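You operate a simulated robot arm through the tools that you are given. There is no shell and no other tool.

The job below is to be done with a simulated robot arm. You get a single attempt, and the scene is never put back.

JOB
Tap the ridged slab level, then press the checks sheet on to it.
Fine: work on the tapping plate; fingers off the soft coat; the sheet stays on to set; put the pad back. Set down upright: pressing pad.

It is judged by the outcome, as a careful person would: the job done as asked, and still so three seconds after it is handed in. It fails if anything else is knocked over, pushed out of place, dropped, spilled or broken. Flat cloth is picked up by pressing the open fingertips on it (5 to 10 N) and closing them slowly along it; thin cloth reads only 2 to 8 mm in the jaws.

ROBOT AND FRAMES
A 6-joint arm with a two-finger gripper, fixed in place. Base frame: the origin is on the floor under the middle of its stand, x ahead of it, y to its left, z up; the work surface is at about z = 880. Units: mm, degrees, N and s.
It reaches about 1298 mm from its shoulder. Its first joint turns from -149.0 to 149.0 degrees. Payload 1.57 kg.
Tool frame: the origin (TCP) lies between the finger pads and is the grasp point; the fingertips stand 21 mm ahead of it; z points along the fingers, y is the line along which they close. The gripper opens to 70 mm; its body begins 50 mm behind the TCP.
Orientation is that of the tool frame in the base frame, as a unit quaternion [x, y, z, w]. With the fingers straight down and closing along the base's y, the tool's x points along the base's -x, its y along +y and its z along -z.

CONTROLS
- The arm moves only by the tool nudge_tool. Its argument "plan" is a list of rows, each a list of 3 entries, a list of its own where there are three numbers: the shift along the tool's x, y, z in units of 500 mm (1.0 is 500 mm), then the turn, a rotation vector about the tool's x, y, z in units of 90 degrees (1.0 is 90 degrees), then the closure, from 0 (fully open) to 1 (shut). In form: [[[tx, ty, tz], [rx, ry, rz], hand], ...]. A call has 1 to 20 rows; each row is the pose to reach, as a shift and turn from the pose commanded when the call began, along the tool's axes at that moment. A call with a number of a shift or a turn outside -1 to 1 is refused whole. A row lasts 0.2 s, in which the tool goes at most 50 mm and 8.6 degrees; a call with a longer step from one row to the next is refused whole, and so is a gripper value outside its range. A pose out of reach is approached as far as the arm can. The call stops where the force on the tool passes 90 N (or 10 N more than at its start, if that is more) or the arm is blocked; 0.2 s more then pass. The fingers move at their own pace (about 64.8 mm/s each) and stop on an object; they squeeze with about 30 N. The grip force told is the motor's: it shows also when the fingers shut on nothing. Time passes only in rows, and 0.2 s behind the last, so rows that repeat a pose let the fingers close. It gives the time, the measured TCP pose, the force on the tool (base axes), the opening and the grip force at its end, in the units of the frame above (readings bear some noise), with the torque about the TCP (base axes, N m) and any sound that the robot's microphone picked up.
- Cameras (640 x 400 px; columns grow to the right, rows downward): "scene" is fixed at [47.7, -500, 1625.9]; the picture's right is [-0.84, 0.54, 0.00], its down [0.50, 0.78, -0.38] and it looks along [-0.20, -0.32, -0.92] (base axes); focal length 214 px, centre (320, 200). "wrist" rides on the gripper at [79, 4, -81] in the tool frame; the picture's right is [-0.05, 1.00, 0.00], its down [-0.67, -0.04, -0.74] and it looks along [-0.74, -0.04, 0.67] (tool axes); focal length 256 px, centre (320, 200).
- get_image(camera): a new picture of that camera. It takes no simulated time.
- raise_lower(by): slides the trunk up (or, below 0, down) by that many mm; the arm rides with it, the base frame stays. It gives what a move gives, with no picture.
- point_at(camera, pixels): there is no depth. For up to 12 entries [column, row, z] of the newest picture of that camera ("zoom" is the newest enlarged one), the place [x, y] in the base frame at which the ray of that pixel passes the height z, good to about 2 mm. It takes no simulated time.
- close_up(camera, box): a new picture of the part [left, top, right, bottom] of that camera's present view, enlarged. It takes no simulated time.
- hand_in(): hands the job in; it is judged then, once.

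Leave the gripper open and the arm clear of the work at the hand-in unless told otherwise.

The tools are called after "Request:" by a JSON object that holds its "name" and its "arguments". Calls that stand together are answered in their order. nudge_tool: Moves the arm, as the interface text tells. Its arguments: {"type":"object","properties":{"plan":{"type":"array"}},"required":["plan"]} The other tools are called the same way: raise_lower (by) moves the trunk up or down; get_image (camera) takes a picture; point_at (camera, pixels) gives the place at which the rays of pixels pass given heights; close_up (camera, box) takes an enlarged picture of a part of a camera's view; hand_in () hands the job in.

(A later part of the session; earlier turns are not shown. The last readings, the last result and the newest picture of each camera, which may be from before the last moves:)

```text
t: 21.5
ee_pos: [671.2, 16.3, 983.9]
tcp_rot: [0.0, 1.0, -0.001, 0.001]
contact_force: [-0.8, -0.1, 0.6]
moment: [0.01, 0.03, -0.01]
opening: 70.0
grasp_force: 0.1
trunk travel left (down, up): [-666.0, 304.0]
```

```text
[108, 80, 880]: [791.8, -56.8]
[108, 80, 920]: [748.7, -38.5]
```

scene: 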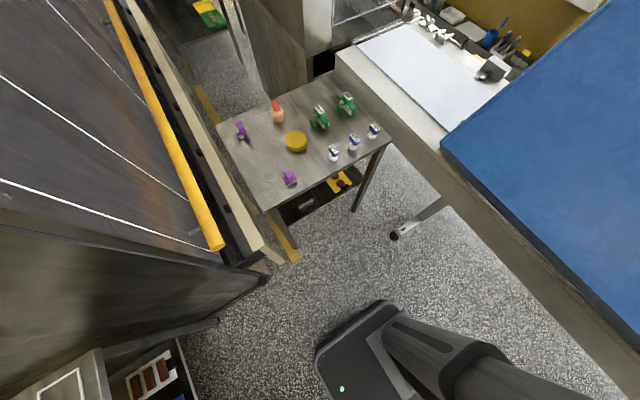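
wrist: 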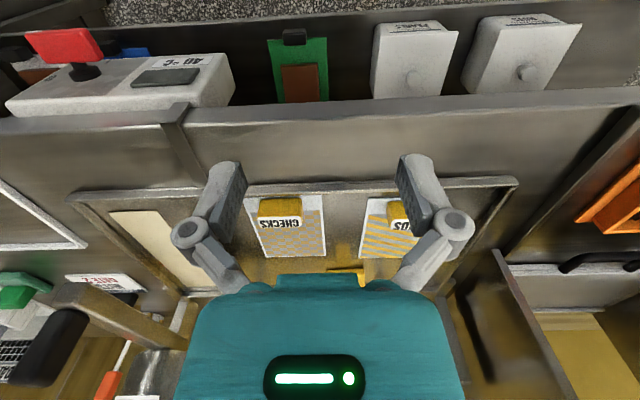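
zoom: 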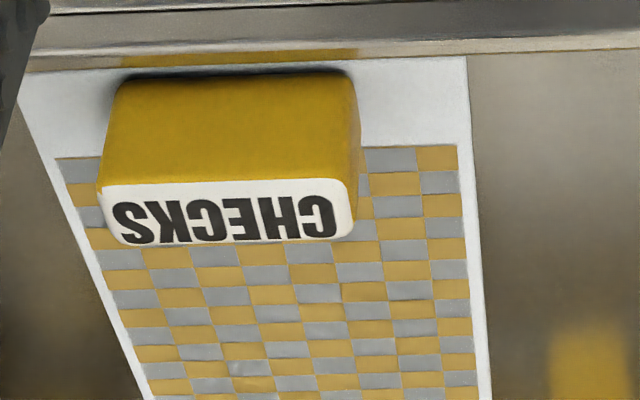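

Request:
{"name": "point_at", "arguments": {"camera": "zoom", "pixels": [[98, 187, 880], [98, 187, 920], [352, 178, 880], [352, 178, 920], [115, 80, 880], [115, 80, 920], [345, 72, 880], [345, 72, 920], [118, 243, 880], [118, 243, 920], [345, 238, 880], [345, 238, 920]]}}

Request:
{"name": "point_at", "arguments": {"camera": "zoom", "pixels": [[17, 75, 880], [17, 75, 920], [466, 57, 880], [466, 57, 920], [55, 158, 880], [456, 145, 880], [490, 398, 880], [150, 398, 880]]}}

Request:
{"name": "nudge_tool", "arguments": {"plan": [[[0, -0.08, 0], [0, 0, 0], 0], [[0, -0.14, 0], [0, 0, 0], 0], [[0, -0.14, 0], [0, 0, 0], 0]]}}

Request:
{"name": "get_image", "arguments": {"camera": "wrist"}}

Request:
{"name": "close_up", "arguments": {"camera": "wrist", "box": [300, 185, 412, 255]}}

```text
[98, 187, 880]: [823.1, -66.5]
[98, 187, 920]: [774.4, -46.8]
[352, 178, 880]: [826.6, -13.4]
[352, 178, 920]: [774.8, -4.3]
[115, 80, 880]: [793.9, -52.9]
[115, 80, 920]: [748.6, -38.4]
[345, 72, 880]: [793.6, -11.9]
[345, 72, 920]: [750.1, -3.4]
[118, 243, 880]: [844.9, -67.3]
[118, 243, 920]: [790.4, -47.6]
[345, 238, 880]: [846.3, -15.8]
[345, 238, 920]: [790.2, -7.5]
```

```text
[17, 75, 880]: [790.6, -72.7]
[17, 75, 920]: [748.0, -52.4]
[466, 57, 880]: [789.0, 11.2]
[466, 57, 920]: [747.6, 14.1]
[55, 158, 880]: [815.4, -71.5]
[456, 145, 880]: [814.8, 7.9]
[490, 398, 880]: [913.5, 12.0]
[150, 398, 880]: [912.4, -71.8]
```

```text
t: 22.3
ee_pos: [671.8, -52.8, 984.2]
tcp_rot: [0.001, 1.0, 0.0, 0.002]
contact_force: [0.2, -0.7, -0.1]
moment: [0.02, 0.01, 0.0]
opening: 69.9
grasp_force: 0.1
trunk travel left (down, up): [-666.0, 304.0]
```

```text
taken
```

wrist: 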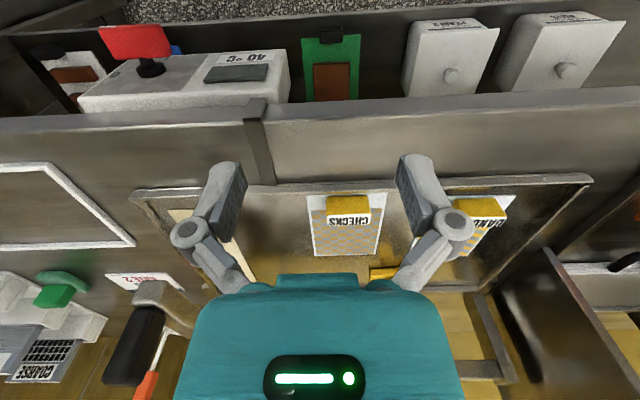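

```text
5.71 times, centred on (356, 220) of wrist
```

zoom: 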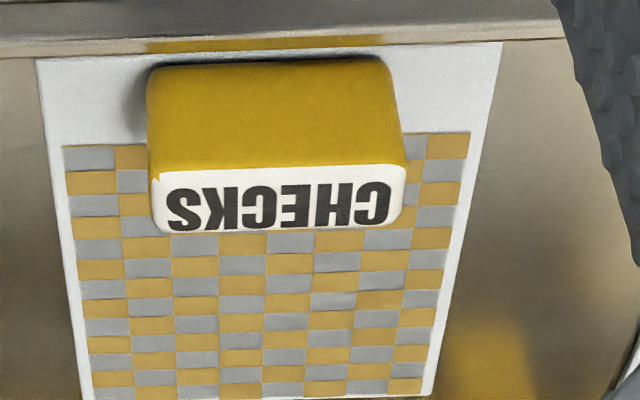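

Request:
{"name": "point_at", "arguments": {"camera": "zoom", "pixels": [[150, 174, 880], [150, 174, 920], [405, 166, 880], [405, 166, 920], [150, 68, 880], [150, 68, 920], [388, 58, 880], [388, 58, 920], [157, 232, 880], [157, 232, 920], [402, 222, 880], [402, 222, 920]]}}

Request:
{"name": "point_at", "arguments": {"camera": "zoom", "pixels": [[36, 58, 880], [36, 58, 920], [502, 43, 880], [502, 43, 920], [62, 147, 880], [470, 132, 880], [92, 399, 880], [432, 397, 880]]}}

```text
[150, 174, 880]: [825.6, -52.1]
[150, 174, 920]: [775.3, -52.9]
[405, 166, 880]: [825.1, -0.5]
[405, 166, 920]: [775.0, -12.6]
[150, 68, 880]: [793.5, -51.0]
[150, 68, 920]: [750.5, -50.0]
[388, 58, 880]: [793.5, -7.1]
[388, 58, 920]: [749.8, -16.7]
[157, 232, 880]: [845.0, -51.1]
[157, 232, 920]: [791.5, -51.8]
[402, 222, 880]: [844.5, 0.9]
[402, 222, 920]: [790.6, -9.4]
```

```text
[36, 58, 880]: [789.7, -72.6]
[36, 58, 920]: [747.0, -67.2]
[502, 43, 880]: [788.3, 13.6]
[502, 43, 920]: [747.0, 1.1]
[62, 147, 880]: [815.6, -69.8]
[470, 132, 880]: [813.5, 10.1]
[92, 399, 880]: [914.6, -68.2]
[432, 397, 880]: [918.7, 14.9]
```

The CHECKS block is about x 789–807, y −52…−8, top z≈908, and the sheet spans y −72…12, x 788…~915 at z≈882. Now the pad: move forward to see it between the fingers.

Request:
{"name": "nudge_tool", "arguments": {"plan": [[[-0.075, 0.042, 0], [0, 0, 0], 0], [[-0.15, 0.083, 0], [0, 0, 0], 0], [[-0.225, 0.125, 0], [0, 0, 0], 0], [[-0.3, 0.166, 0], [0, 0, 0], 0], [[-0.3, 0.166, 0], [0, 0, 0], 0]]}}

Request:
{"name": "get_image", "arguments": {"camera": "wrist"}}

Request:
{"name": "close_up", "arguments": {"camera": "wrist", "box": [264, 170, 376, 240]}}

```text
t: 23.5
ee_pos: [820.6, 33.7, 984.1]
tcp_rot: [0.0, 1.0, 0.0, 0.0]
contact_force: [0.3, -0.4, 0.1]
moment: [0.0, 0.04, 0.0]
opening: 70.0
grasp_force: 0.0
trunk travel left (down, up): [-666.0, 304.0]
```

```text
taken
```

wrist: 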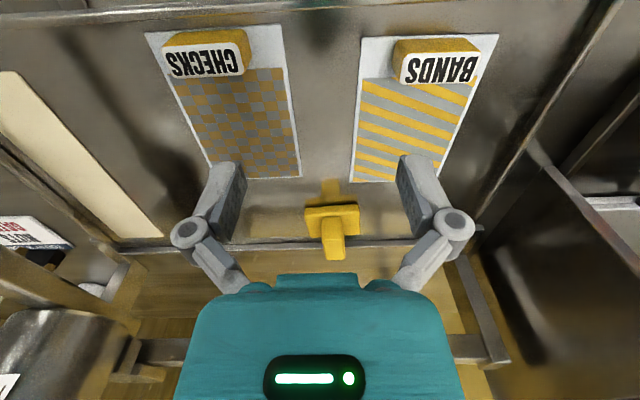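

```text
5.71 times, centred on (320, 205) of wrist
```

zoom: 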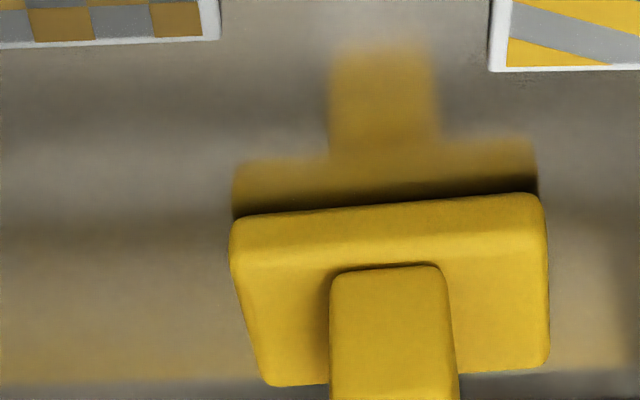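

I can see the pad: a yellow rectangular base with an upright post. I'll measure it with a stereo pair, and the CHECKS sheet's corners here.

Request:
{"name": "point_at", "arguments": {"camera": "wrist", "pixels": [[146, 35, 882], [281, 25, 882], [301, 177, 882], [215, 178, 882], [360, 38, 882], [498, 34, 882], [350, 180, 882], [440, 183, 882]]}}

Request:
{"name": "close_up", "arguments": {"camera": "wrist", "box": [276, 195, 388, 265]}}

```text
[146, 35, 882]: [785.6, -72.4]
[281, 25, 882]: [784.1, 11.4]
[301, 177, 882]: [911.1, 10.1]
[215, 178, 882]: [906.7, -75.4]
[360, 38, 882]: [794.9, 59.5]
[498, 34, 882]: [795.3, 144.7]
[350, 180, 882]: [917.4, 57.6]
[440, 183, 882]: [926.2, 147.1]
```

```text
5.71 times, centred on (332, 230) of wrist
```

zoom: 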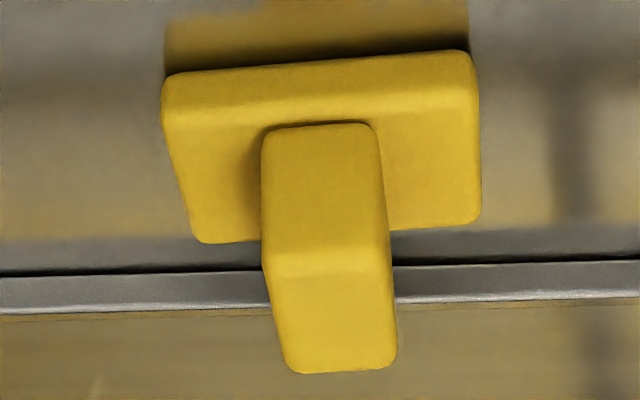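

Request:
{"name": "point_at", "arguments": {"camera": "zoom", "pixels": [[267, 262, 890], [267, 262, 930], [388, 250, 890], [388, 250, 930], [292, 372, 890], [292, 372, 930], [396, 364, 890], [396, 364, 930], [163, 85, 880], [163, 85, 900], [470, 55, 880], [470, 55, 900]]}}

Request:
{"name": "point_at", "arguments": {"camera": "zoom", "pixels": [[200, 242, 880], [200, 242, 900], [478, 222, 880], [478, 222, 900], [264, 132, 880], [264, 132, 900], [372, 125, 880], [372, 125, 900]]}}

Request:
{"name": "nudge_tool", "arguments": {"plan": [[[0, -0.08, 0], [0, 0, 0], 0], [[0, -0.12, 0], [0, 0, 0], 0], [[0, -0.12, 0], [0, 0, 0], 0]]}}

Request:
{"name": "get_image", "arguments": {"camera": "wrist"}}

Request:
{"name": "close_up", "arguments": {"camera": "wrist", "box": [320, 195, 432, 265]}}

```text
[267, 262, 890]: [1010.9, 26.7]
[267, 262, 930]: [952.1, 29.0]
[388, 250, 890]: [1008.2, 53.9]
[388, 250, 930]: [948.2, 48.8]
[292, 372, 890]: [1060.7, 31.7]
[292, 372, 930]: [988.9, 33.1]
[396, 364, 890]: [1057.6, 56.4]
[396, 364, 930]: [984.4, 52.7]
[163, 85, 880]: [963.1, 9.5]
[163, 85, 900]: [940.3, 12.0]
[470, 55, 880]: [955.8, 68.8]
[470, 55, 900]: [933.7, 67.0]
```

```text
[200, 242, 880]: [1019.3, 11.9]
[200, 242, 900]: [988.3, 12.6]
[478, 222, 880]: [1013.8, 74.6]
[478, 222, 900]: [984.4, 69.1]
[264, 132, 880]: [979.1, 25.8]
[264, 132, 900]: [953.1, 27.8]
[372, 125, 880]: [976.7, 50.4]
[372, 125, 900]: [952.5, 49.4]
```

```text
t: 24.3
ee_pos: [821.1, -27.3, 984.1]
tcp_rot: [0.0, 1.0, 0.0, 0.001]
contact_force: [0.2, 0.5, -0.7]
moment: [0.07, 0.0, -0.04]
opening: 69.9
grasp_force: 0.1
trunk travel left (down, up): [-666.0, 304.0]
```

```text
taken
```

wrist: 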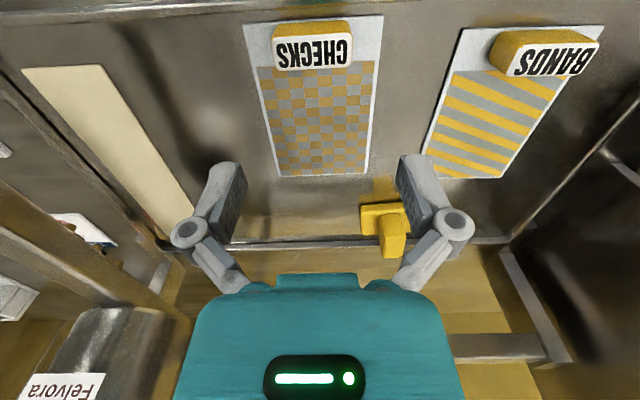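

```text
5.71 times, centred on (376, 230) of wrist
```

zoom: 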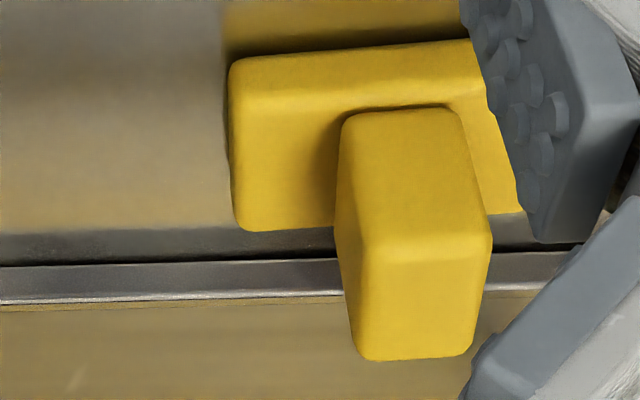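

Request:
{"name": "point_at", "arguments": {"camera": "zoom", "pixels": [[340, 250, 890], [340, 250, 930], [490, 242, 890], [490, 242, 930], [358, 360, 890], [358, 360, 930], [472, 352, 890], [472, 352, 930], [230, 70, 880], [230, 70, 900], [238, 230, 880], [238, 230, 900]]}}

```text
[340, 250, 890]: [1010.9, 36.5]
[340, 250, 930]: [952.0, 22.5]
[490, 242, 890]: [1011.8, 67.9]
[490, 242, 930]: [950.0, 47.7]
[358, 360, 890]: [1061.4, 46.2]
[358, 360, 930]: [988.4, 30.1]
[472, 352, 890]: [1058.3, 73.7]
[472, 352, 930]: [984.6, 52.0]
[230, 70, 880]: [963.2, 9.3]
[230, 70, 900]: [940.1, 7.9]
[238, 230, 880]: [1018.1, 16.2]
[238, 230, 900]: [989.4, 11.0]
```

Pad: base about x 961–996, y 10–70 (60 × 35 mm, 14 thick), turned by some 5°; post about 38 (x) × 22 (y), top z≈924, centre ≈ (979, 40). Next, before gripping the mould, I test unloaded that the arm can reach the placing pose (737, 652) with the hand turned +90° about the vertical.

Request:
{"name": "nudge_tool", "arguments": {"plan": [[[0.015, 0.09, 0], [0, 0, 0], 0], [[0.03, 0.18, 0], [0, 0, 0], 0], [[0.045, 0.27, 0], [0, 0, 0], 0], [[0.06, 0.36, 0], [0, 0, 0], 0], [[0.075, 0.45, 0], [0, 0, 0], 0], [[0.09, 0.54, 0], [0, 0, 0], 0], [[0.105, 0.63, 0], [0, 0, 0], 0], [[0.12, 0.72, 0], [0, 0, 0], 0], [[0.135, 0.81, 0], [0, 0, 0], 0], [[0.15, 0.9, 0], [0, 0, 0], 0], [[0.168, 0.98, 0], [0, 0, 0], 0], [[0.168, 0.98, 0], [0, 0, 0], 0]]}}

Request:
{"name": "nudge_tool", "arguments": {"plan": [[[0, 0.04, 0], [0, 0, -0.09], 0], [[0, 0.08, 0], [0, 0, -0.18], 0], [[0, 0.12, 0], [0, 0, -0.27], 0], [[0, 0.16, 0], [0, 0, -0.36], 0], [[0, 0.2, 0], [0, 0, -0.45], 0], [[0, 0.24, 0], [0, 0, -0.54], 0], [[0, 0.28, 0], [0, 0, -0.63], 0], [[0, 0.32, 0], [0, 0, -0.72], 0], [[0, 0.36, 0], [0, 0, -0.81], 0], [[0, 0.38, 0], [0, 0, -0.9], 0], [[0, 0.38, 0], [0, 0, -0.99], 0], [[0, 0.38, 0], [0, 0, -1.0], 0], [[0, 0.38, 0], [0, 0, -1.0], 0]]}}

Request:
{"name": "get_image", "arguments": {"camera": "wrist"}}

```text
t: 26.9
ee_pos: [737.6, 461.5, 984.9]
tcp_rot: [0.001, 1.0, 0.0, 0.0]
contact_force: [0.4, 0.4, -0.5]
moment: [0.01, -0.05, -0.01]
opening: 69.7
grasp_force: 0.1
trunk travel left (down, up): [-666.0, 304.0]
```

```text
t: 29.7
ee_pos: [736.1, 652.3, 984.1]
tcp_rot: [0.707, -0.707, 0.001, -0.001]
contact_force: [-0.2, 0.1, -0.4]
moment: [-0.01, 0.01, 0.03]
opening: 69.7
grasp_force: 0.2
trunk travel left (down, up): [-666.0, 304.0]
```

```text
taken
```

wrist: 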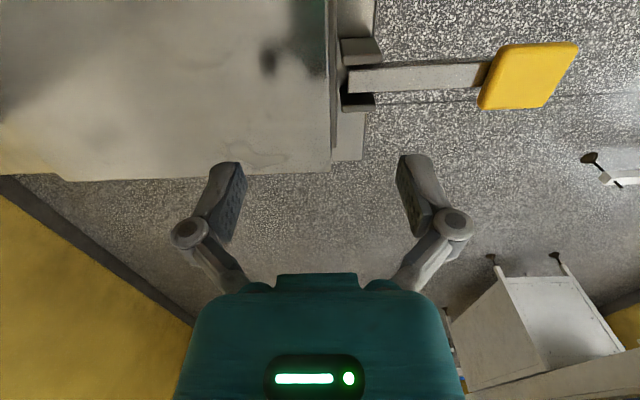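

The placing pose is reachable with the hand turned +90°. From here I see the plate's near edge at column ~330. I'll read a few points.

Request:
{"name": "point_at", "arguments": {"camera": "wrist", "pixels": [[330, 170, 905], [330, 170, 915], [66, 180, 905], [66, 180, 915], [328, 20, 905], [328, 20, 915], [362, 160, 880], [362, 48, 905], [350, 98, 905], [570, 45, 920], [482, 105, 920], [485, 60, 920]]}}

Request:
{"name": "close_up", "arguments": {"camera": "wrist", "box": [250, 0, 410, 100]}}

Request:
{"name": "close_up", "arguments": {"camera": "wrist", "box": [0, 100, 240, 250]}}

```text
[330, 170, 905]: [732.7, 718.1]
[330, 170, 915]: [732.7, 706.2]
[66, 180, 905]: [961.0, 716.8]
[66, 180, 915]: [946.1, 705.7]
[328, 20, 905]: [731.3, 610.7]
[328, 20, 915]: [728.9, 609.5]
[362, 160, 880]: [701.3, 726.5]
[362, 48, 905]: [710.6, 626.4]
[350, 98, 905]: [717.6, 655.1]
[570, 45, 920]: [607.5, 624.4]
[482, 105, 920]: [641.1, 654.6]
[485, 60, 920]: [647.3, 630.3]
```

```text
4.00 times, centred on (330, 50) of wrist
```

zoom: 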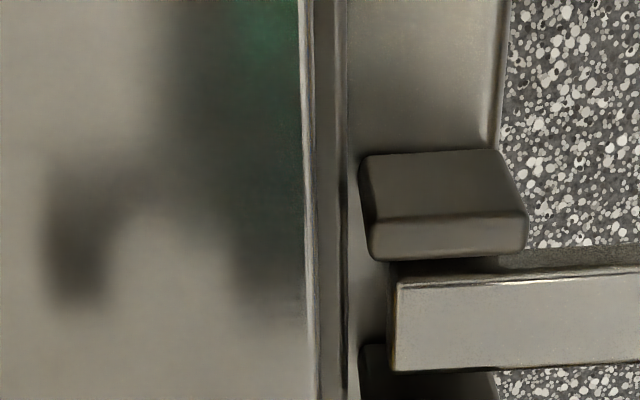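

```text
2.67 times, centred on (120, 175) of wrist
```

zoom: 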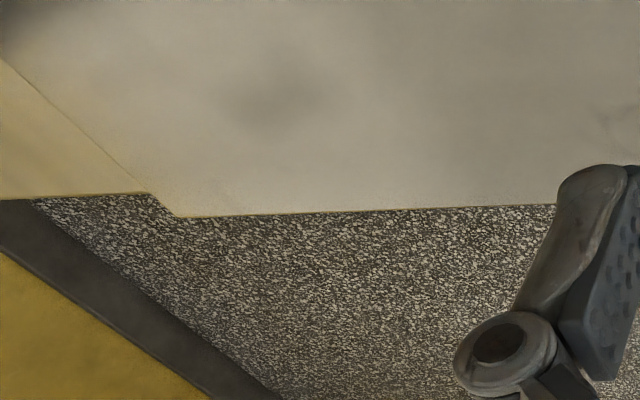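

The plate top is at z≈912, x 731–950, y 581–709, so the mould (with handle) fits on it. Now go to above the handle (790, 505), turning back, with the fingers partly closed to 45 mm so they clear frame and ridge.

Request:
{"name": "nudge_tool", "arguments": {"plan": [[[0.025, -0.009, 0], [0, 0, 0.09], 0.36], [[0.05, -0.018, 0], [0, 0, 0.18], 0.36], [[0.075, -0.027, 0], [0, 0, 0.27], 0.36], [[0.1, -0.036, 0], [0, 0, 0.36], 0.36], [[0.125, -0.045, 0], [0, 0, 0.45], 0.36], [[0.15, -0.054, 0], [0, 0, 0.54], 0.36], [[0.175, -0.063, 0], [0, 0, 0.63], 0.36], [[0.2, -0.072, 0], [0, 0, 0.72], 0.36], [[0.225, -0.081, 0], [0, 0, 0.81], 0.36], [[0.25, -0.09, 0], [0, 0, 0.9], 0.36], [[0.275, -0.099, 0], [0, 0, 0.98], 0.36], [[0.294, -0.108, 0], [0, 0, 1.0], 0.36], [[0.294, -0.108, 0], [0, 0, 1.0], 0.36]]}}

Request:
{"name": "get_image", "arguments": {"camera": "wrist"}}

```text
t: 32.5
ee_pos: [790.1, 505.2, 983.7]
tcp_rot: [0.002, 1.0, -0.001, 0.001]
contact_force: [0.3, -0.5, 0.0]
moment: [0.02, 0.02, 0.0]
opening: 44.9
grasp_force: 0.0
trunk travel left (down, up): [-666.0, 304.0]
```

```text
taken
```

wrist: 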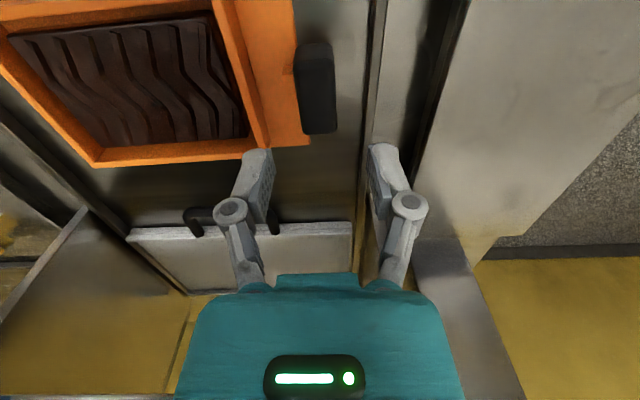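

The handle block is right ahead, between the fingers' columns. I'll check its top-face corners and centre at z=921 from this overhead view.

Request:
{"name": "close_up", "arguments": {"camera": "wrist", "box": [240, 20, 400, 145]}}

Request:
{"name": "point_at", "arguments": {"camera": "wrist", "pixels": [[303, 132, 921], [337, 130, 921], [297, 48, 901], [333, 43, 901], [310, 145, 884], [295, 0, 884], [95, 165, 900], [272, 150, 900], [4, 38, 890], [300, 72, 898]]}}

```text
3.20 times, centred on (320, 82) of wrist
```

zoom: 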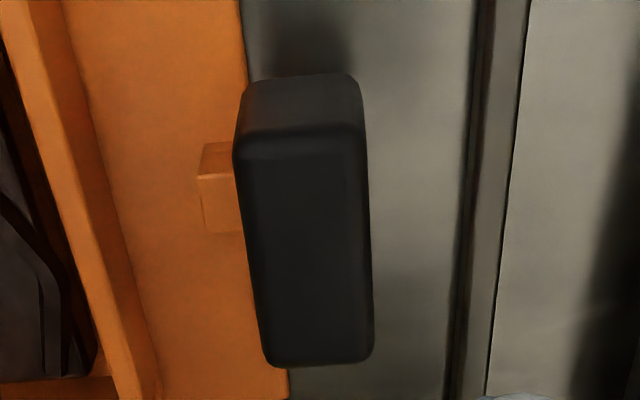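

```text
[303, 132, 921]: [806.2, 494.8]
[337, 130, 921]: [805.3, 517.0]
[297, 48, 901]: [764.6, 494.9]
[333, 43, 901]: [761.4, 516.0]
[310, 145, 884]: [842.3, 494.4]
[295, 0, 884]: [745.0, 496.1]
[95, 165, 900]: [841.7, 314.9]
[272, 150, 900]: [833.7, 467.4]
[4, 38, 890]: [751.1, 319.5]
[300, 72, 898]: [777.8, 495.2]
```

The block's centre reads (786, 506). I'll adjust 4 mm back and lower in stages: first 40 mm.

Request:
{"name": "nudge_tool", "arguments": {"plan": [[[0.008, 0.001, 0], [0, 0, 0], 0.36], [[0.008, 0.001, 0], [0, 0, 0], 0.36]]}}

Request:
{"name": "raise_lower", "arguments": {"by": -40}}

Request:
{"name": "get_image", "arguments": {"camera": "wrist"}}

```text
t: 33.1
ee_pos: [785.5, 506.8, 985.4]
tcp_rot: [0.0, 1.0, -0.001, 0.001]
contact_force: [0.2, 0.4, -0.4]
moment: [-0.02, 0.02, 0.05]
opening: 44.8
grasp_force: 0.0
trunk travel left (down, up): [-666.0, 304.0]
```

```text
t: 33.9
ee_pos: [786.6, 506.6, 944.3]
tcp_rot: [0.0, 1.0, 0.0, 0.001]
contact_force: [-0.8, -0.1, -0.3]
moment: [0.0, -0.02, -0.02]
opening: 44.8
grasp_force: 0.1
trunk travel left (down, up): [-626.0, 344.0]
```

```text
taken
```

wrist: 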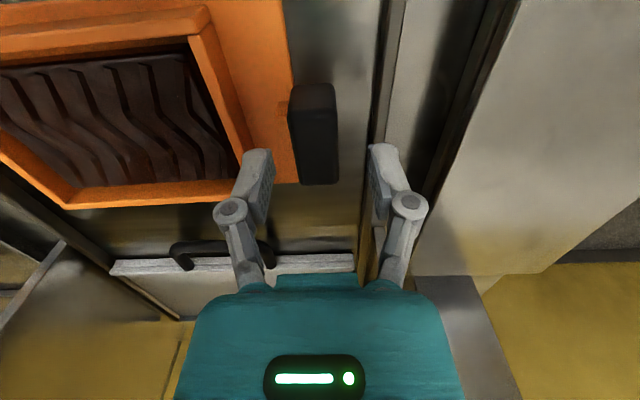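

The fingers straddle the block properly. Lower another 19 mm (tips to ≈904).

Request:
{"name": "raise_lower", "arguments": {"by": -19}}

Request:
{"name": "get_image", "arguments": {"camera": "wrist"}}

Request:
{"name": "close_up", "arguments": {"camera": "wrist", "box": [200, 80, 440, 230]}}

```text
t: 34.6
ee_pos: [787.0, 507.4, 925.1]
tcp_rot: [0.0, 1.0, 0.0, 0.001]
contact_force: [-0.4, 1.0, -0.9]
moment: [0.01, -0.03, -0.02]
opening: 44.9
grasp_force: 0.1
trunk travel left (down, up): [-607.0, 363.0]
```

```text
taken
```

wrist: 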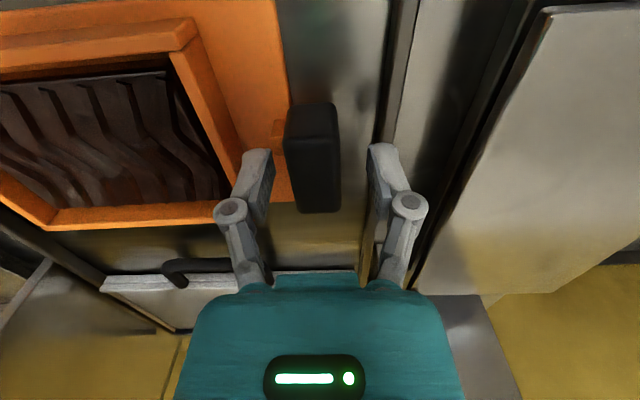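

```text
2.67 times, centred on (320, 155) of wrist
```

zoom: 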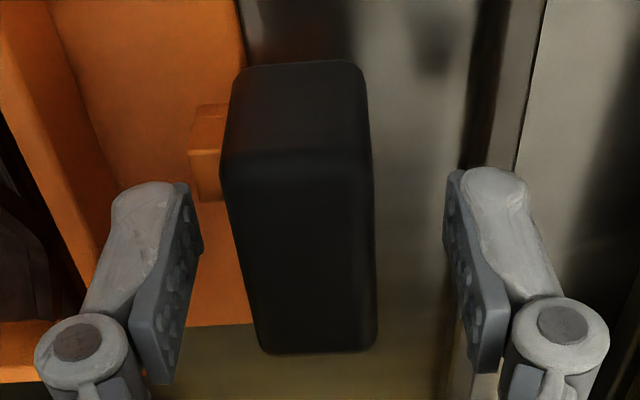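

Positioned around the block. Close the fingers.

Request:
{"name": "nudge_tool", "arguments": {"plan": [[[0, -0.002, 0], [0, 0, 0], 0.5], [[0, -0.002, 0], [0, 0, 0], 0.7], [[0, -0.002, 0], [0, 0, 0], 1], [[0, -0.002, 0], [0, 0, 0], 1], [[0, -0.002, 0], [0, 0, 0], 1]]}}

Request:
{"name": "get_image", "arguments": {"camera": "wrist"}}

```text
t: 35.8
ee_pos: [786.5, 505.4, 925.1]
tcp_rot: [0.0, 1.0, -0.001, 0.001]
contact_force: [0.8, -0.9, 0.8]
moment: [-0.03, 0.02, 0.08]
opening: 21.2
grasp_force: 30.3
trunk travel left (down, up): [-607.0, 363.0]
```

```text
taken
```

wrist: 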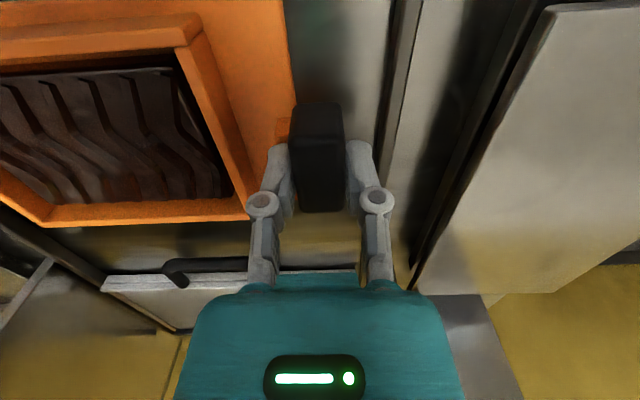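

Gripped: opening 21.2, 30 N. Lift just 6 mm and check the weight and tilt.

Request:
{"name": "raise_lower", "arguments": {"by": 6}}

Request:
{"name": "get_image", "arguments": {"camera": "wrist"}}

```text
t: 36.3
ee_pos: [786.4, 506.3, 931.3]
tcp_rot: [0.0, 1.0, 0.001, 0.001]
contact_force: [-0.2, -0.3, -2.5]
moment: [0.2, -0.01, 0.01]
opening: 21.5
grasp_force: 30.1
trunk travel left (down, up): [-613.0, 357.0]
```

```text
taken
```

wrist: 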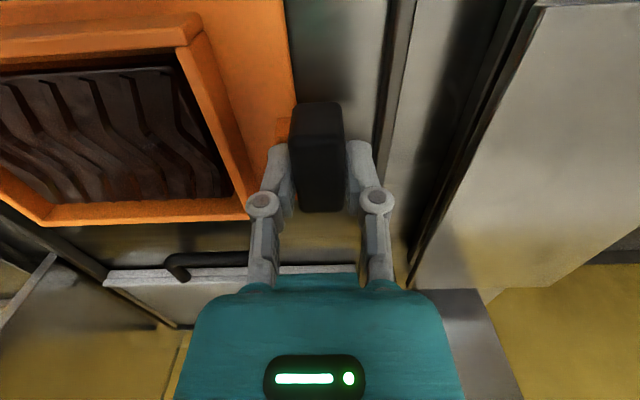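

The mould weighs ~2.5 N with 0.2 N·m and rises level. Lift 110 mm for the swing.

Request:
{"name": "raise_lower", "arguments": {"by": 110}}

Request:
{"name": "get_image", "arguments": {"camera": "wrist"}}

```text
t: 37.8
ee_pos: [786.7, 505.7, 1039.0]
tcp_rot: [-0.001, 1.0, 0.0, 0.001]
contact_force: [0.6, 0.0, -1.8]
moment: [0.19, 0.0, -0.02]
opening: 21.5
grasp_force: 30.3
trunk travel left (down, up): [-723.0, 247.0]
```

```text
taken
```

wrist: 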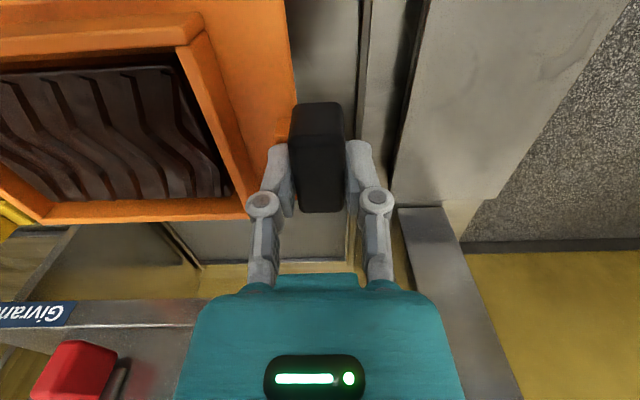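

Everything holds. The mould's base is now ≈116 mm above the bench. Translate slowly to (736.5, 649), still unrotated.

Request:
{"name": "nudge_tool", "arguments": {"plan": [[[0.005, 0.015, 0], [0, 0, 0], 1], [[0.015, 0.045, 0], [0, 0, 0], 1], [[0.03, 0.085, 0], [0, 0, 0], 1], [[0.045, 0.13, 0], [0, 0, 0], 1], [[0.06, 0.175, 0], [0, 0, 0], 1], [[0.075, 0.215, 0], [0, 0, 0], 1], [[0.088, 0.25, 0], [0, 0, 0], 1], [[0.097, 0.275, 0], [0, 0, 0], 1], [[0.1, 0.286, 0], [0, 0, 0], 1], [[0.1, 0.286, 0], [0, 0, 0], 1]]}}

Request:
{"name": "get_image", "arguments": {"camera": "wrist"}}

```text
t: 40.0
ee_pos: [736.8, 647.5, 1041.4]
tcp_rot: [0.0, 1.0, 0.0, 0.001]
contact_force: [0.0, -0.4, -2.5]
moment: [0.2, -0.01, -0.01]
opening: 21.5
grasp_force: 29.6
trunk travel left (down, up): [-723.0, 247.0]
```

```text
taken
```

wrist: 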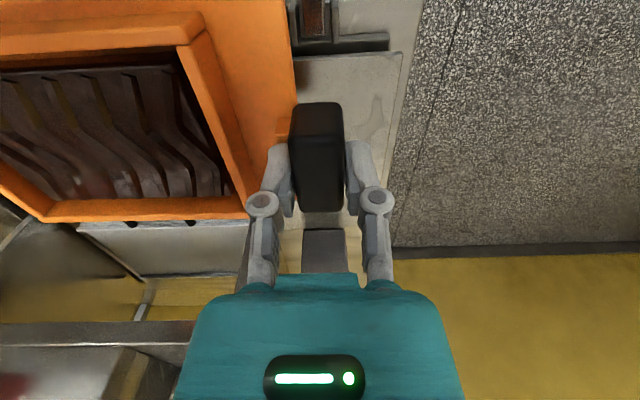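

Steady. Now turn the hand +90° about the vertical (tool z −90°) in small steps.

Request:
{"name": "nudge_tool", "arguments": {"plan": [[[0, 0, 0], [0, 0, -0.03], 1], [[0, 0, 0], [0, 0, -0.09], 1], [[0, 0, 0], [0, 0, -0.16], 1], [[0, 0, 0], [0, 0, -0.23], 1], [[0, 0, 0], [0, 0, -0.3], 1], [[0, 0, 0], [0, 0, -0.37], 1], [[0, 0, 0], [0, 0, -0.44], 1], [[0, 0, 0], [0, 0, -0.51], 1], [[0, 0, 0], [0, 0, -0.58], 1], [[0, 0, 0], [0, 0, -0.65], 1], [[0, 0, 0], [0, 0, -0.72], 1], [[0, 0, 0], [0, 0, -0.79], 1], [[0, 0, 0], [0, 0, -0.86], 1], [[0, 0, 0], [0, 0, -0.92], 1], [[0, 0, 0], [0, 0, -0.97], 1], [[0, 0, 0], [0, 0, -1.0], 1], [[0, 0, 0], [0, 0, -1.0], 1]]}}

Request:
{"name": "get_image", "arguments": {"camera": "wrist"}}

```text
t: 43.5
ee_pos: [736.2, 648.7, 1041.2]
tcp_rot: [0.708, -0.706, 0.001, -0.001]
contact_force: [0.4, 1.0, 0.2]
moment: [0.02, 0.0, 0.0]
opening: 0.0
grasp_force: 28.4
trunk travel left (down, up): [-723.0, 247.0]
```

```text
taken
```

wrist: 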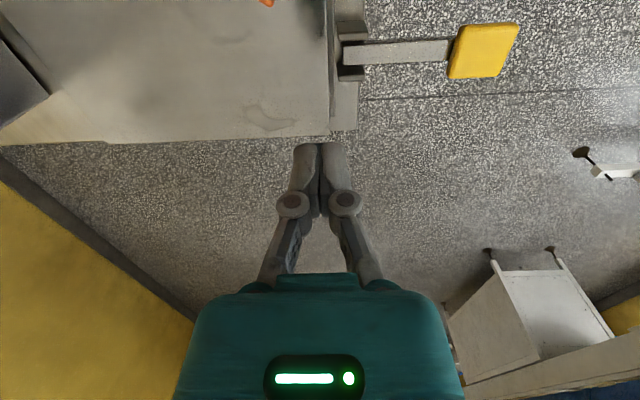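

The mould slipped out during the turn (opening 0). I need to see where it lies: an orange bit shows at (265, 0). Turn back and look without touching anything.

Request:
{"name": "nudge_tool", "arguments": {"plan": [[[0, 0, 0], [0, 0, 0.09], 0], [[0, 0, 0], [0, 0, 0.18], 0], [[0, 0, 0], [0, 0, 0.27], 0], [[0, 0, 0], [0, 0, 0.36], 0], [[0, 0, 0], [0, 0, 0.45], 0], [[0, 0, 0], [0, 0, 0.54], 0], [[0, 0, 0], [0, 0, 0.63], 0], [[0, 0, 0], [0, 0, 0.72], 0], [[0, 0, 0], [0, 0, 0.81], 0], [[0, 0, 0], [0, 0, 0.9], 0], [[0, 0, 0], [0, 0, 0.98], 0], [[0, 0, 0], [0, 0, 1.0], 0]]}}

Request:
{"name": "get_image", "arguments": {"camera": "wrist"}}

Request:
{"name": "get_image", "arguments": {"camera": "scene"}}

```text
t: 46.1
ee_pos: [737.4, 650.2, 1042.3]
tcp_rot: [0.0, 1.0, 0.0, 0.001]
contact_force: [-0.1, -1.2, 0.5]
moment: [0.04, -0.02, 0.02]
opening: 70.2
grasp_force: 0.1
trunk travel left (down, up): [-723.0, 247.0]
```

```text
taken
```

wrist: 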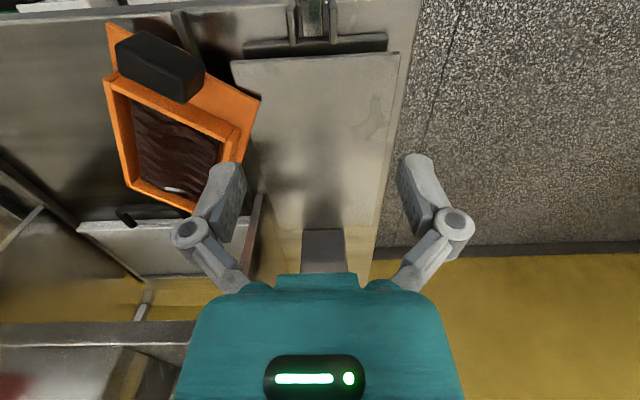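

```text
taken
```

scene: 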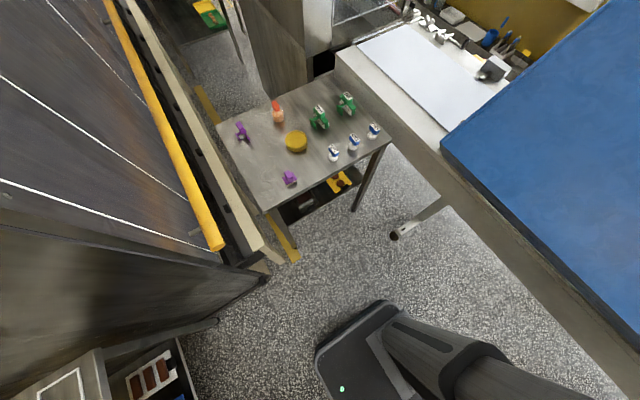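

The mould fell back beside its plate, right way up, handle now toward the robot, touching the tapping plate's edge. It was dropped, which I'd not intended; I'll look at its condition and what's around before doing anything.

Request:
{"name": "nudge_tool", "arguments": {"plan": [[[0.07, -0.06, 0], [0, 0, 0], 0], [[0.14, -0.12, 0], [0, 0, 0], 0], [[0.2, -0.18, 0], [0, 0, 0], 0], [[0.24, -0.24, 0], [0, 0, 0], 0], [[0.24, -0.24, 0], [0, 0, 0], 0]]}}

Request:
{"name": "get_image", "arguments": {"camera": "wrist"}}

Request:
{"name": "close_up", "arguments": {"camera": "wrist", "box": [200, 80, 440, 230]}}

```text
t: 47.4
ee_pos: [616.6, 528.1, 1041.1]
tcp_rot: [0.0, 1.0, 0.0, 0.001]
contact_force: [-0.1, 0.7, 1.4]
moment: [-0.05, -0.03, -0.02]
opening: 70.0
grasp_force: 0.0
trunk travel left (down, up): [-723.0, 247.0]
```

```text
taken
```

wrist: 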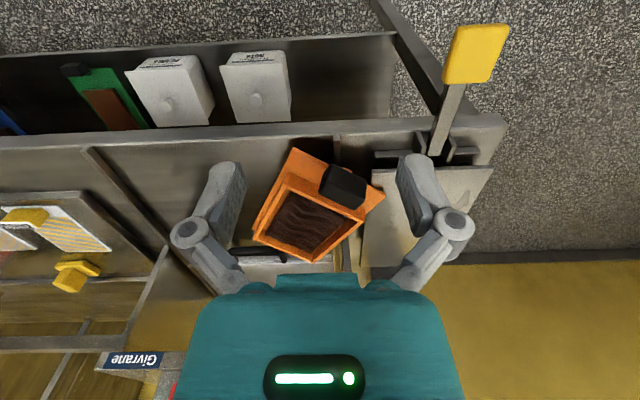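

```text
2.67 times, centred on (320, 155) of wrist
```

zoom: 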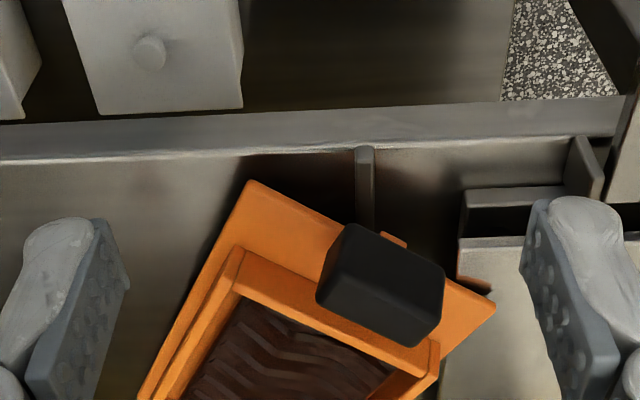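

I'll read the mould's corners and handle at plausible heights to know its pose.

Request:
{"name": "point_at", "arguments": {"camera": "wrist", "pixels": [[295, 148, 885], [383, 193, 915], [252, 237, 885], [315, 262, 900], [330, 165, 930], [366, 182, 935], [360, 208, 935], [320, 192, 935], [343, 187, 930], [372, 183, 912]]}}

Request:
{"name": "close_up", "arguments": {"camera": "wrist", "box": [240, 140, 400, 270]}}

```text
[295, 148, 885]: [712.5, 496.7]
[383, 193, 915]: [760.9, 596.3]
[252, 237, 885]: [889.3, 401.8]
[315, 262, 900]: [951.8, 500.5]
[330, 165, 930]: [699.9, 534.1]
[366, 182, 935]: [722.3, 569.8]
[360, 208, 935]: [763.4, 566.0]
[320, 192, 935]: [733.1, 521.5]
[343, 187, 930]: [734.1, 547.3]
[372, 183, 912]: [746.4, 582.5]
```

```text
3.08 times, centred on (320, 205) of wrist
```

zoom: 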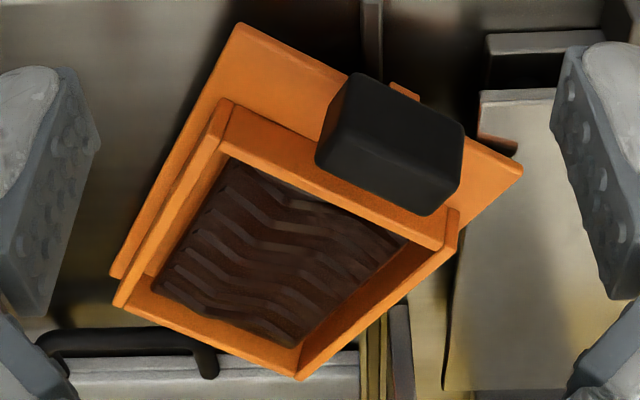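

The mould lies tilted, its left long edge on the bench and its right corner on the tapping plate, yawed about 62°. I must know what the mould may have struck: I'll inspect the structures behind (hatch, side panels) from two views.

Request:
{"name": "nudge_tool", "arguments": {"plan": [[[-0.08, 0, 0], [0, 0, 0], 0], [[-0.16, 0, 0], [0, 0, 0], 0], [[-0.24, 0.02, 0], [0, 0, 0], 0], [[-0.24, 0.02, 0], [0, 0, 0], 0]]}}

Request:
{"name": "get_image", "arguments": {"camera": "wrist"}}

Request:
{"name": "raise_lower", "arguments": {"by": 120}}

Request:
{"name": "get_image", "arguments": {"camera": "wrist"}}

```text
t: 48.4
ee_pos: [736.8, 538.1, 1040.9]
tcp_rot: [0.0, 1.0, 0.0, 0.001]
contact_force: [-1.4, 0.8, -0.3]
moment: [0.01, 0.0, -0.04]
opening: 70.0
grasp_force: 0.0
trunk travel left (down, up): [-723.0, 247.0]
```

```text
taken
```

wrist: 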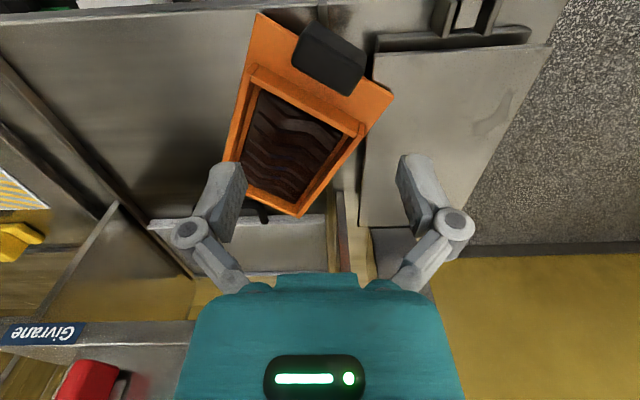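

```text
t: 49.9
ee_pos: [735.8, 538.5, 1161.1]
tcp_rot: [0.0, 1.0, 0.0, 0.001]
contact_force: [0.5, 0.2, 0.1]
moment: [-0.01, 0.01, 0.01]
opening: 70.0
grasp_force: 0.0
trunk travel left (down, up): [-843.0, 127.0]
```

```text
taken
```

wrist: 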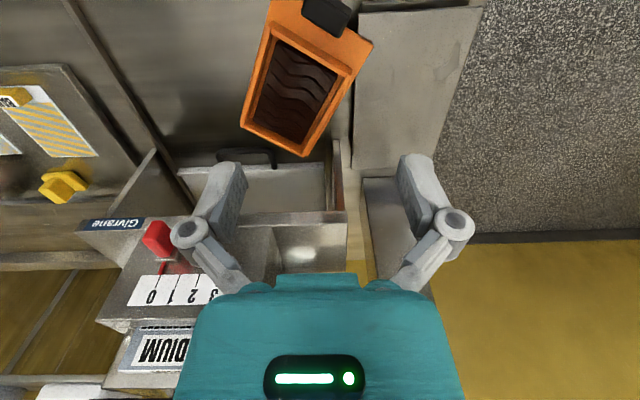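

Triangulating, the "Givrane" machine's front beam stands at x≈890, y≈280–561, z≈1050: the mould's far end struck it while swinging. So the grip itself was fine, and I must keep the mould away from x>870 while y<575. Now I'll measure the mould's present pose with two views.

Request:
{"name": "raise_lower", "arguments": {"by": -120}}

Request:
{"name": "nudge_tool", "arguments": {"plan": [[[0.08, 0.03, 0], [0, 0, 0], 0], [[0.16, 0.06, 0], [0, 0, 0], 0], [[0.22, 0.08, 0], [0, 0, 0], 0], [[0.22, 0.08, 0], [0, 0, 0], 0]]}}

Request:
{"name": "get_image", "arguments": {"camera": "wrist"}}

Request:
{"name": "close_up", "arguments": {"camera": "wrist", "box": [230, 120, 358, 200]}}

```text
t: 51.4
ee_pos: [736.1, 538.1, 1039.9]
tcp_rot: [0.0, 1.0, 0.0, 0.001]
contact_force: [-0.3, 0.2, 0.1]
moment: [0.01, 0.0, 0.04]
opening: 70.0
grasp_force: 0.1
trunk travel left (down, up): [-723.0, 247.0]
```

```text
t: 52.4
ee_pos: [627.3, 577.8, 1040.8]
tcp_rot: [0.0, 1.0, 0.0, 0.001]
contact_force: [-0.3, -0.8, 0.2]
moment: [0.01, -0.02, -0.03]
opening: 69.9
grasp_force: 0.0
trunk travel left (down, up): [-723.0, 247.0]
```

```text
taken
```

wrist: 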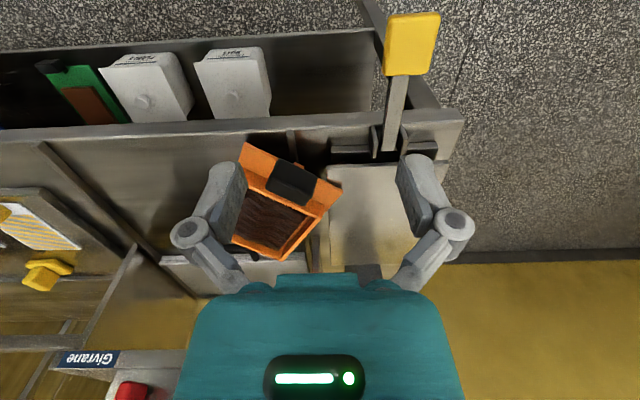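

```text
5.00 times, centred on (294, 160) of wrist
```

zoom: 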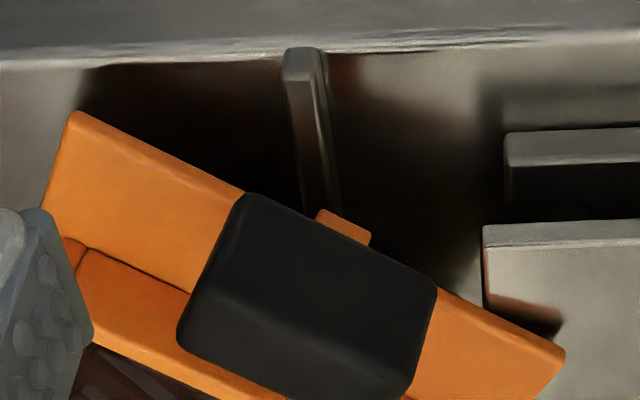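

Request:
{"name": "point_at", "arguments": {"camera": "zoom", "pixels": [[75, 112, 880], [75, 112, 920], [563, 352, 880], [563, 352, 920], [240, 195, 900], [240, 195, 940], [437, 285, 900], [437, 285, 940], [180, 335, 900], [180, 335, 940], [405, 396, 900], [405, 396, 940]]}}

Request:
{"name": "nudge_tool", "arguments": {"plan": [[[0, -0.08, 0], [0, 0, 0], 0], [[0, -0.16, 0], [0, 0, 0], 0], [[0, -0.16, 0], [0, 0, 0], 0]]}}

Request:
{"name": "get_image", "arguments": {"camera": "wrist"}}

Request:
{"name": "close_up", "arguments": {"camera": "wrist", "box": [290, 130, 418, 210]}}

```text
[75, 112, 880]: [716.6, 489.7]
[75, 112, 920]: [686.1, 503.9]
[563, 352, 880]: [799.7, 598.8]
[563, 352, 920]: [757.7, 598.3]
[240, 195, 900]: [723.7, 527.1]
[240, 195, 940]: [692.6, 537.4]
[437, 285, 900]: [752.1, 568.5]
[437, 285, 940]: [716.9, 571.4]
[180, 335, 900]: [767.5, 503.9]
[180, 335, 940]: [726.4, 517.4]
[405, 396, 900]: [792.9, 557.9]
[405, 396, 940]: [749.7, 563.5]
```

```text
t: 53.1
ee_pos: [624.3, 497.4, 1040.0]
tcp_rot: [-0.001, 1.0, 0.0, 0.001]
contact_force: [0.3, -0.7, 0.8]
moment: [0.03, -0.02, 0.01]
opening: 69.9
grasp_force: 0.1
trunk travel left (down, up): [-723.0, 247.0]
```

```text
taken
```

wrist: 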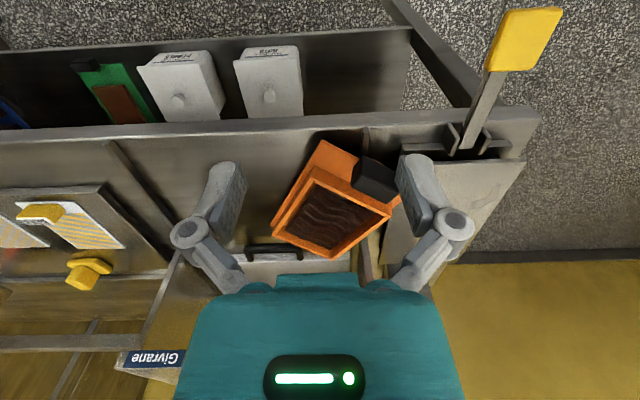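

```text
5.00 times, centred on (354, 170) of wrist
```

zoom: 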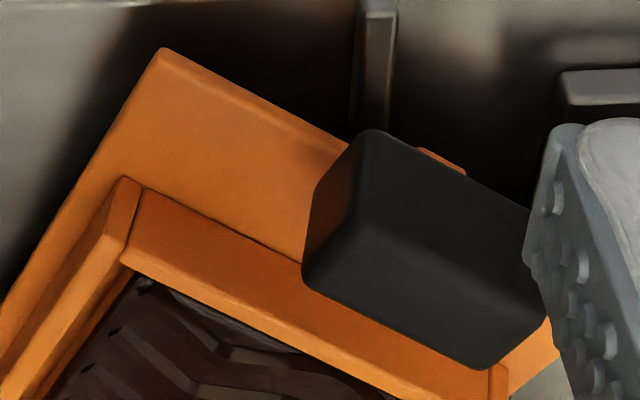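

Request:
{"name": "point_at", "arguments": {"camera": "zoom", "pixels": [[163, 50, 880], [163, 50, 920], [365, 131, 900], [365, 131, 940], [303, 272, 900], [303, 272, 940], [487, 369, 900], [487, 369, 940], [355, 232, 900], [355, 232, 940], [530, 207, 900], [530, 207, 940]]}}

```text
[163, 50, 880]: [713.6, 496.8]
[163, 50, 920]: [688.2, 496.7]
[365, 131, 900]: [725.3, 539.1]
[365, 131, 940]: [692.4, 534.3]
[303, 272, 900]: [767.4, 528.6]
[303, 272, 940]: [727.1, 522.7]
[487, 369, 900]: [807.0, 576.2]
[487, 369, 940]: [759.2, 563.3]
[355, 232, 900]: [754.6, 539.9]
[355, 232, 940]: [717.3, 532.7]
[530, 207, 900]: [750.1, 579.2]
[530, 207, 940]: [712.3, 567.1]
```

The mould's handle end is raised: N corner z≈900, the block centred near (724, 550), z≈925–947, yaw ≈58°, a few degrees of tilt. I'll go over it with the hand yawed 58°, fingers at 45 mm, staying high, and check alignment.

Request:
{"name": "nudge_tool", "arguments": {"plan": [[[-0.025, 0.0135, 0], [0, 0, -0.08], 0.36], [[-0.05, 0.027, 0], [0, 0, -0.16], 0.36], [[-0.075, 0.0405, 0], [0, 0, -0.24], 0.36], [[-0.1, 0.054, 0], [0, 0, -0.32], 0.36], [[-0.125, 0.0675, 0], [0, 0, -0.4], 0.36], [[-0.15, 0.081, 0], [0, 0, -0.48], 0.36], [[-0.175, 0.0945, 0], [0, 0, -0.56], 0.36], [[-0.2, 0.108, 0], [0, 0, -0.644], 0.36], [[-0.2, 0.108, 0], [0, 0, -0.644], 0.36]]}}

Request:
{"name": "raise_lower", "arguments": {"by": -40}}

Request:
{"name": "get_image", "arguments": {"camera": "wrist"}}

Request:
{"name": "close_up", "arguments": {"camera": "wrist", "box": [200, 40, 440, 190]}}

```text
t: 55.1
ee_pos: [726.9, 552.8, 1041.2]
tcp_rot: [-0.486, 0.874, 0.0, 0.0]
contact_force: [0.0, 0.7, -0.4]
moment: [0.03, 0.0, -0.01]
opening: 44.8
grasp_force: 0.1
trunk travel left (down, up): [-723.0, 247.0]
```

```text
t: 56.0
ee_pos: [727.1, 552.1, 1000.2]
tcp_rot: [-0.485, 0.875, -0.001, 0.0]
contact_force: [0.6, 0.5, -0.5]
moment: [0.0, 0.0, -0.01]
opening: 44.7
grasp_force: 0.0
trunk travel left (down, up): [-683.0, 287.0]
```

```text
taken
```

wrist: 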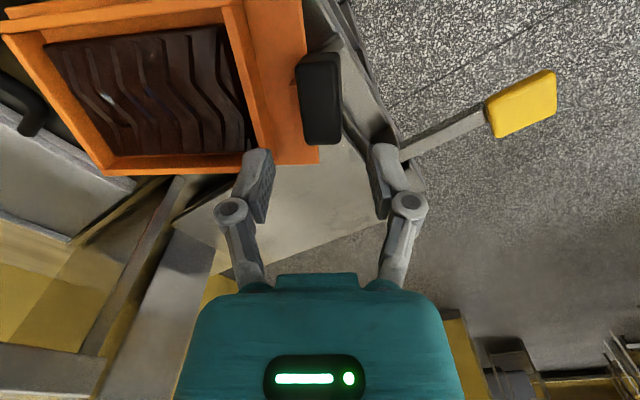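

```text
2.67 times, centred on (320, 115) of wrist
```

zoom: 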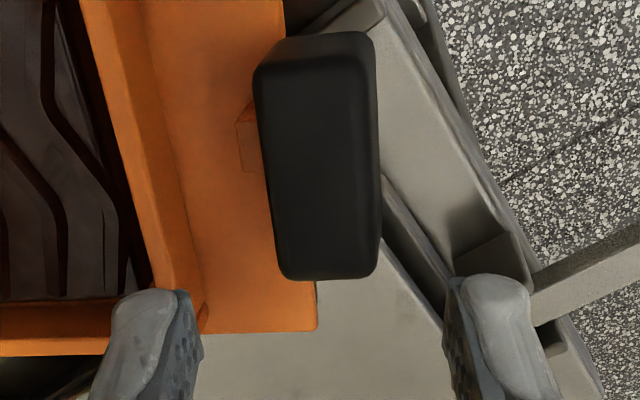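

The block is aligned with the hand now (orig. cols 295–342, rows 51–145). I'll read its top-face corners at z≈942 to centre on it.

Request:
{"name": "point_at", "arguments": {"camera": "zoom", "pixels": [[283, 278, 942], [377, 274, 942], [256, 72, 942], [374, 66, 942], [283, 278, 936], [377, 274, 936], [256, 72, 936], [374, 66, 936], [262, 48, 922], [368, 36, 922]]}}

```text
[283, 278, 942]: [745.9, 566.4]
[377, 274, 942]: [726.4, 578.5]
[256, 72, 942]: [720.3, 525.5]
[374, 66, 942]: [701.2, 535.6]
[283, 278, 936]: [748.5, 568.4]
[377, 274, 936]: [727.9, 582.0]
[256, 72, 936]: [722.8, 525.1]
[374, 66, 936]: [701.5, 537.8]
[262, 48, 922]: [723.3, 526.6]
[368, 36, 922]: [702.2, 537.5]
```

Centre at (723.5, 551.5), axis 58.8°. Small correction of 2.5 mm each way, then lower 35 mm and look.

Request:
{"name": "nudge_tool", "arguments": {"plan": [[[0.005, 0.005, 0], [0, 0, -0.008], 0.36], [[0.005, 0.005, 0], [0, 0, -0.008], 0.36]]}}

Request:
{"name": "raise_lower", "arguments": {"by": -35}}

Request:
{"name": "close_up", "arguments": {"camera": "wrist", "box": [200, 60, 440, 210]}}

```text
t: 56.6
ee_pos: [723.4, 552.5, 1002.4]
tcp_rot: [-0.49, 0.872, -0.001, 0.001]
contact_force: [-0.2, 0.9, 0.6]
moment: [0.01, 0.01, 0.0]
opening: 45.0
grasp_force: 0.1
trunk travel left (down, up): [-683.0, 287.0]
```

```text
t: 57.4
ee_pos: [724.0, 551.3, 965.9]
tcp_rot: [-0.49, 0.872, 0.0, 0.001]
contact_force: [0.4, -0.5, 0.5]
moment: [0.03, 0.0, -0.02]
opening: 44.8
grasp_force: 0.1
trunk travel left (down, up): [-648.0, 322.0]
```

```text
2.67 times, centred on (320, 135) of wrist
```

zoom: 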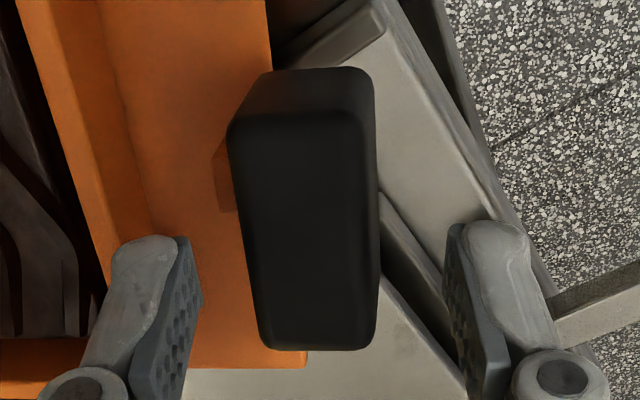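

Matches the geometry of the first grasp (same offset above the block). Lower 19 mm more, then close.

Request:
{"name": "raise_lower", "arguments": {"by": -19}}

Request:
{"name": "close_up", "arguments": {"camera": "wrist", "box": [200, 80, 440, 230]}}

```text
t: 58.0
ee_pos: [722.5, 552.2, 947.4]
tcp_rot: [-0.491, 0.871, -0.001, 0.0]
contact_force: [1.0, -0.5, -0.1]
moment: [0.0, 0.01, 0.0]
opening: 44.7
grasp_force: 0.1
trunk travel left (down, up): [-629.0, 341.0]
```

```text
2.67 times, centred on (320, 155) of wrist
```

zoom: 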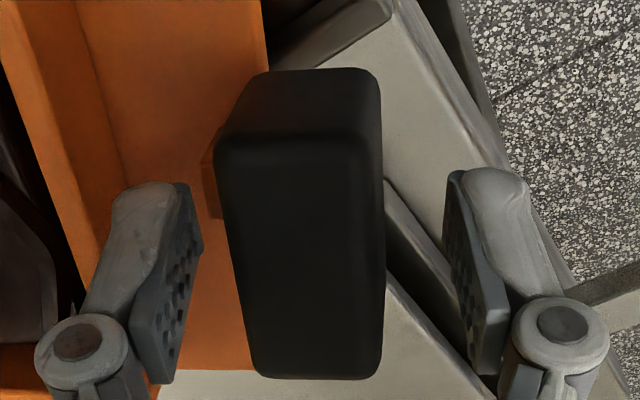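

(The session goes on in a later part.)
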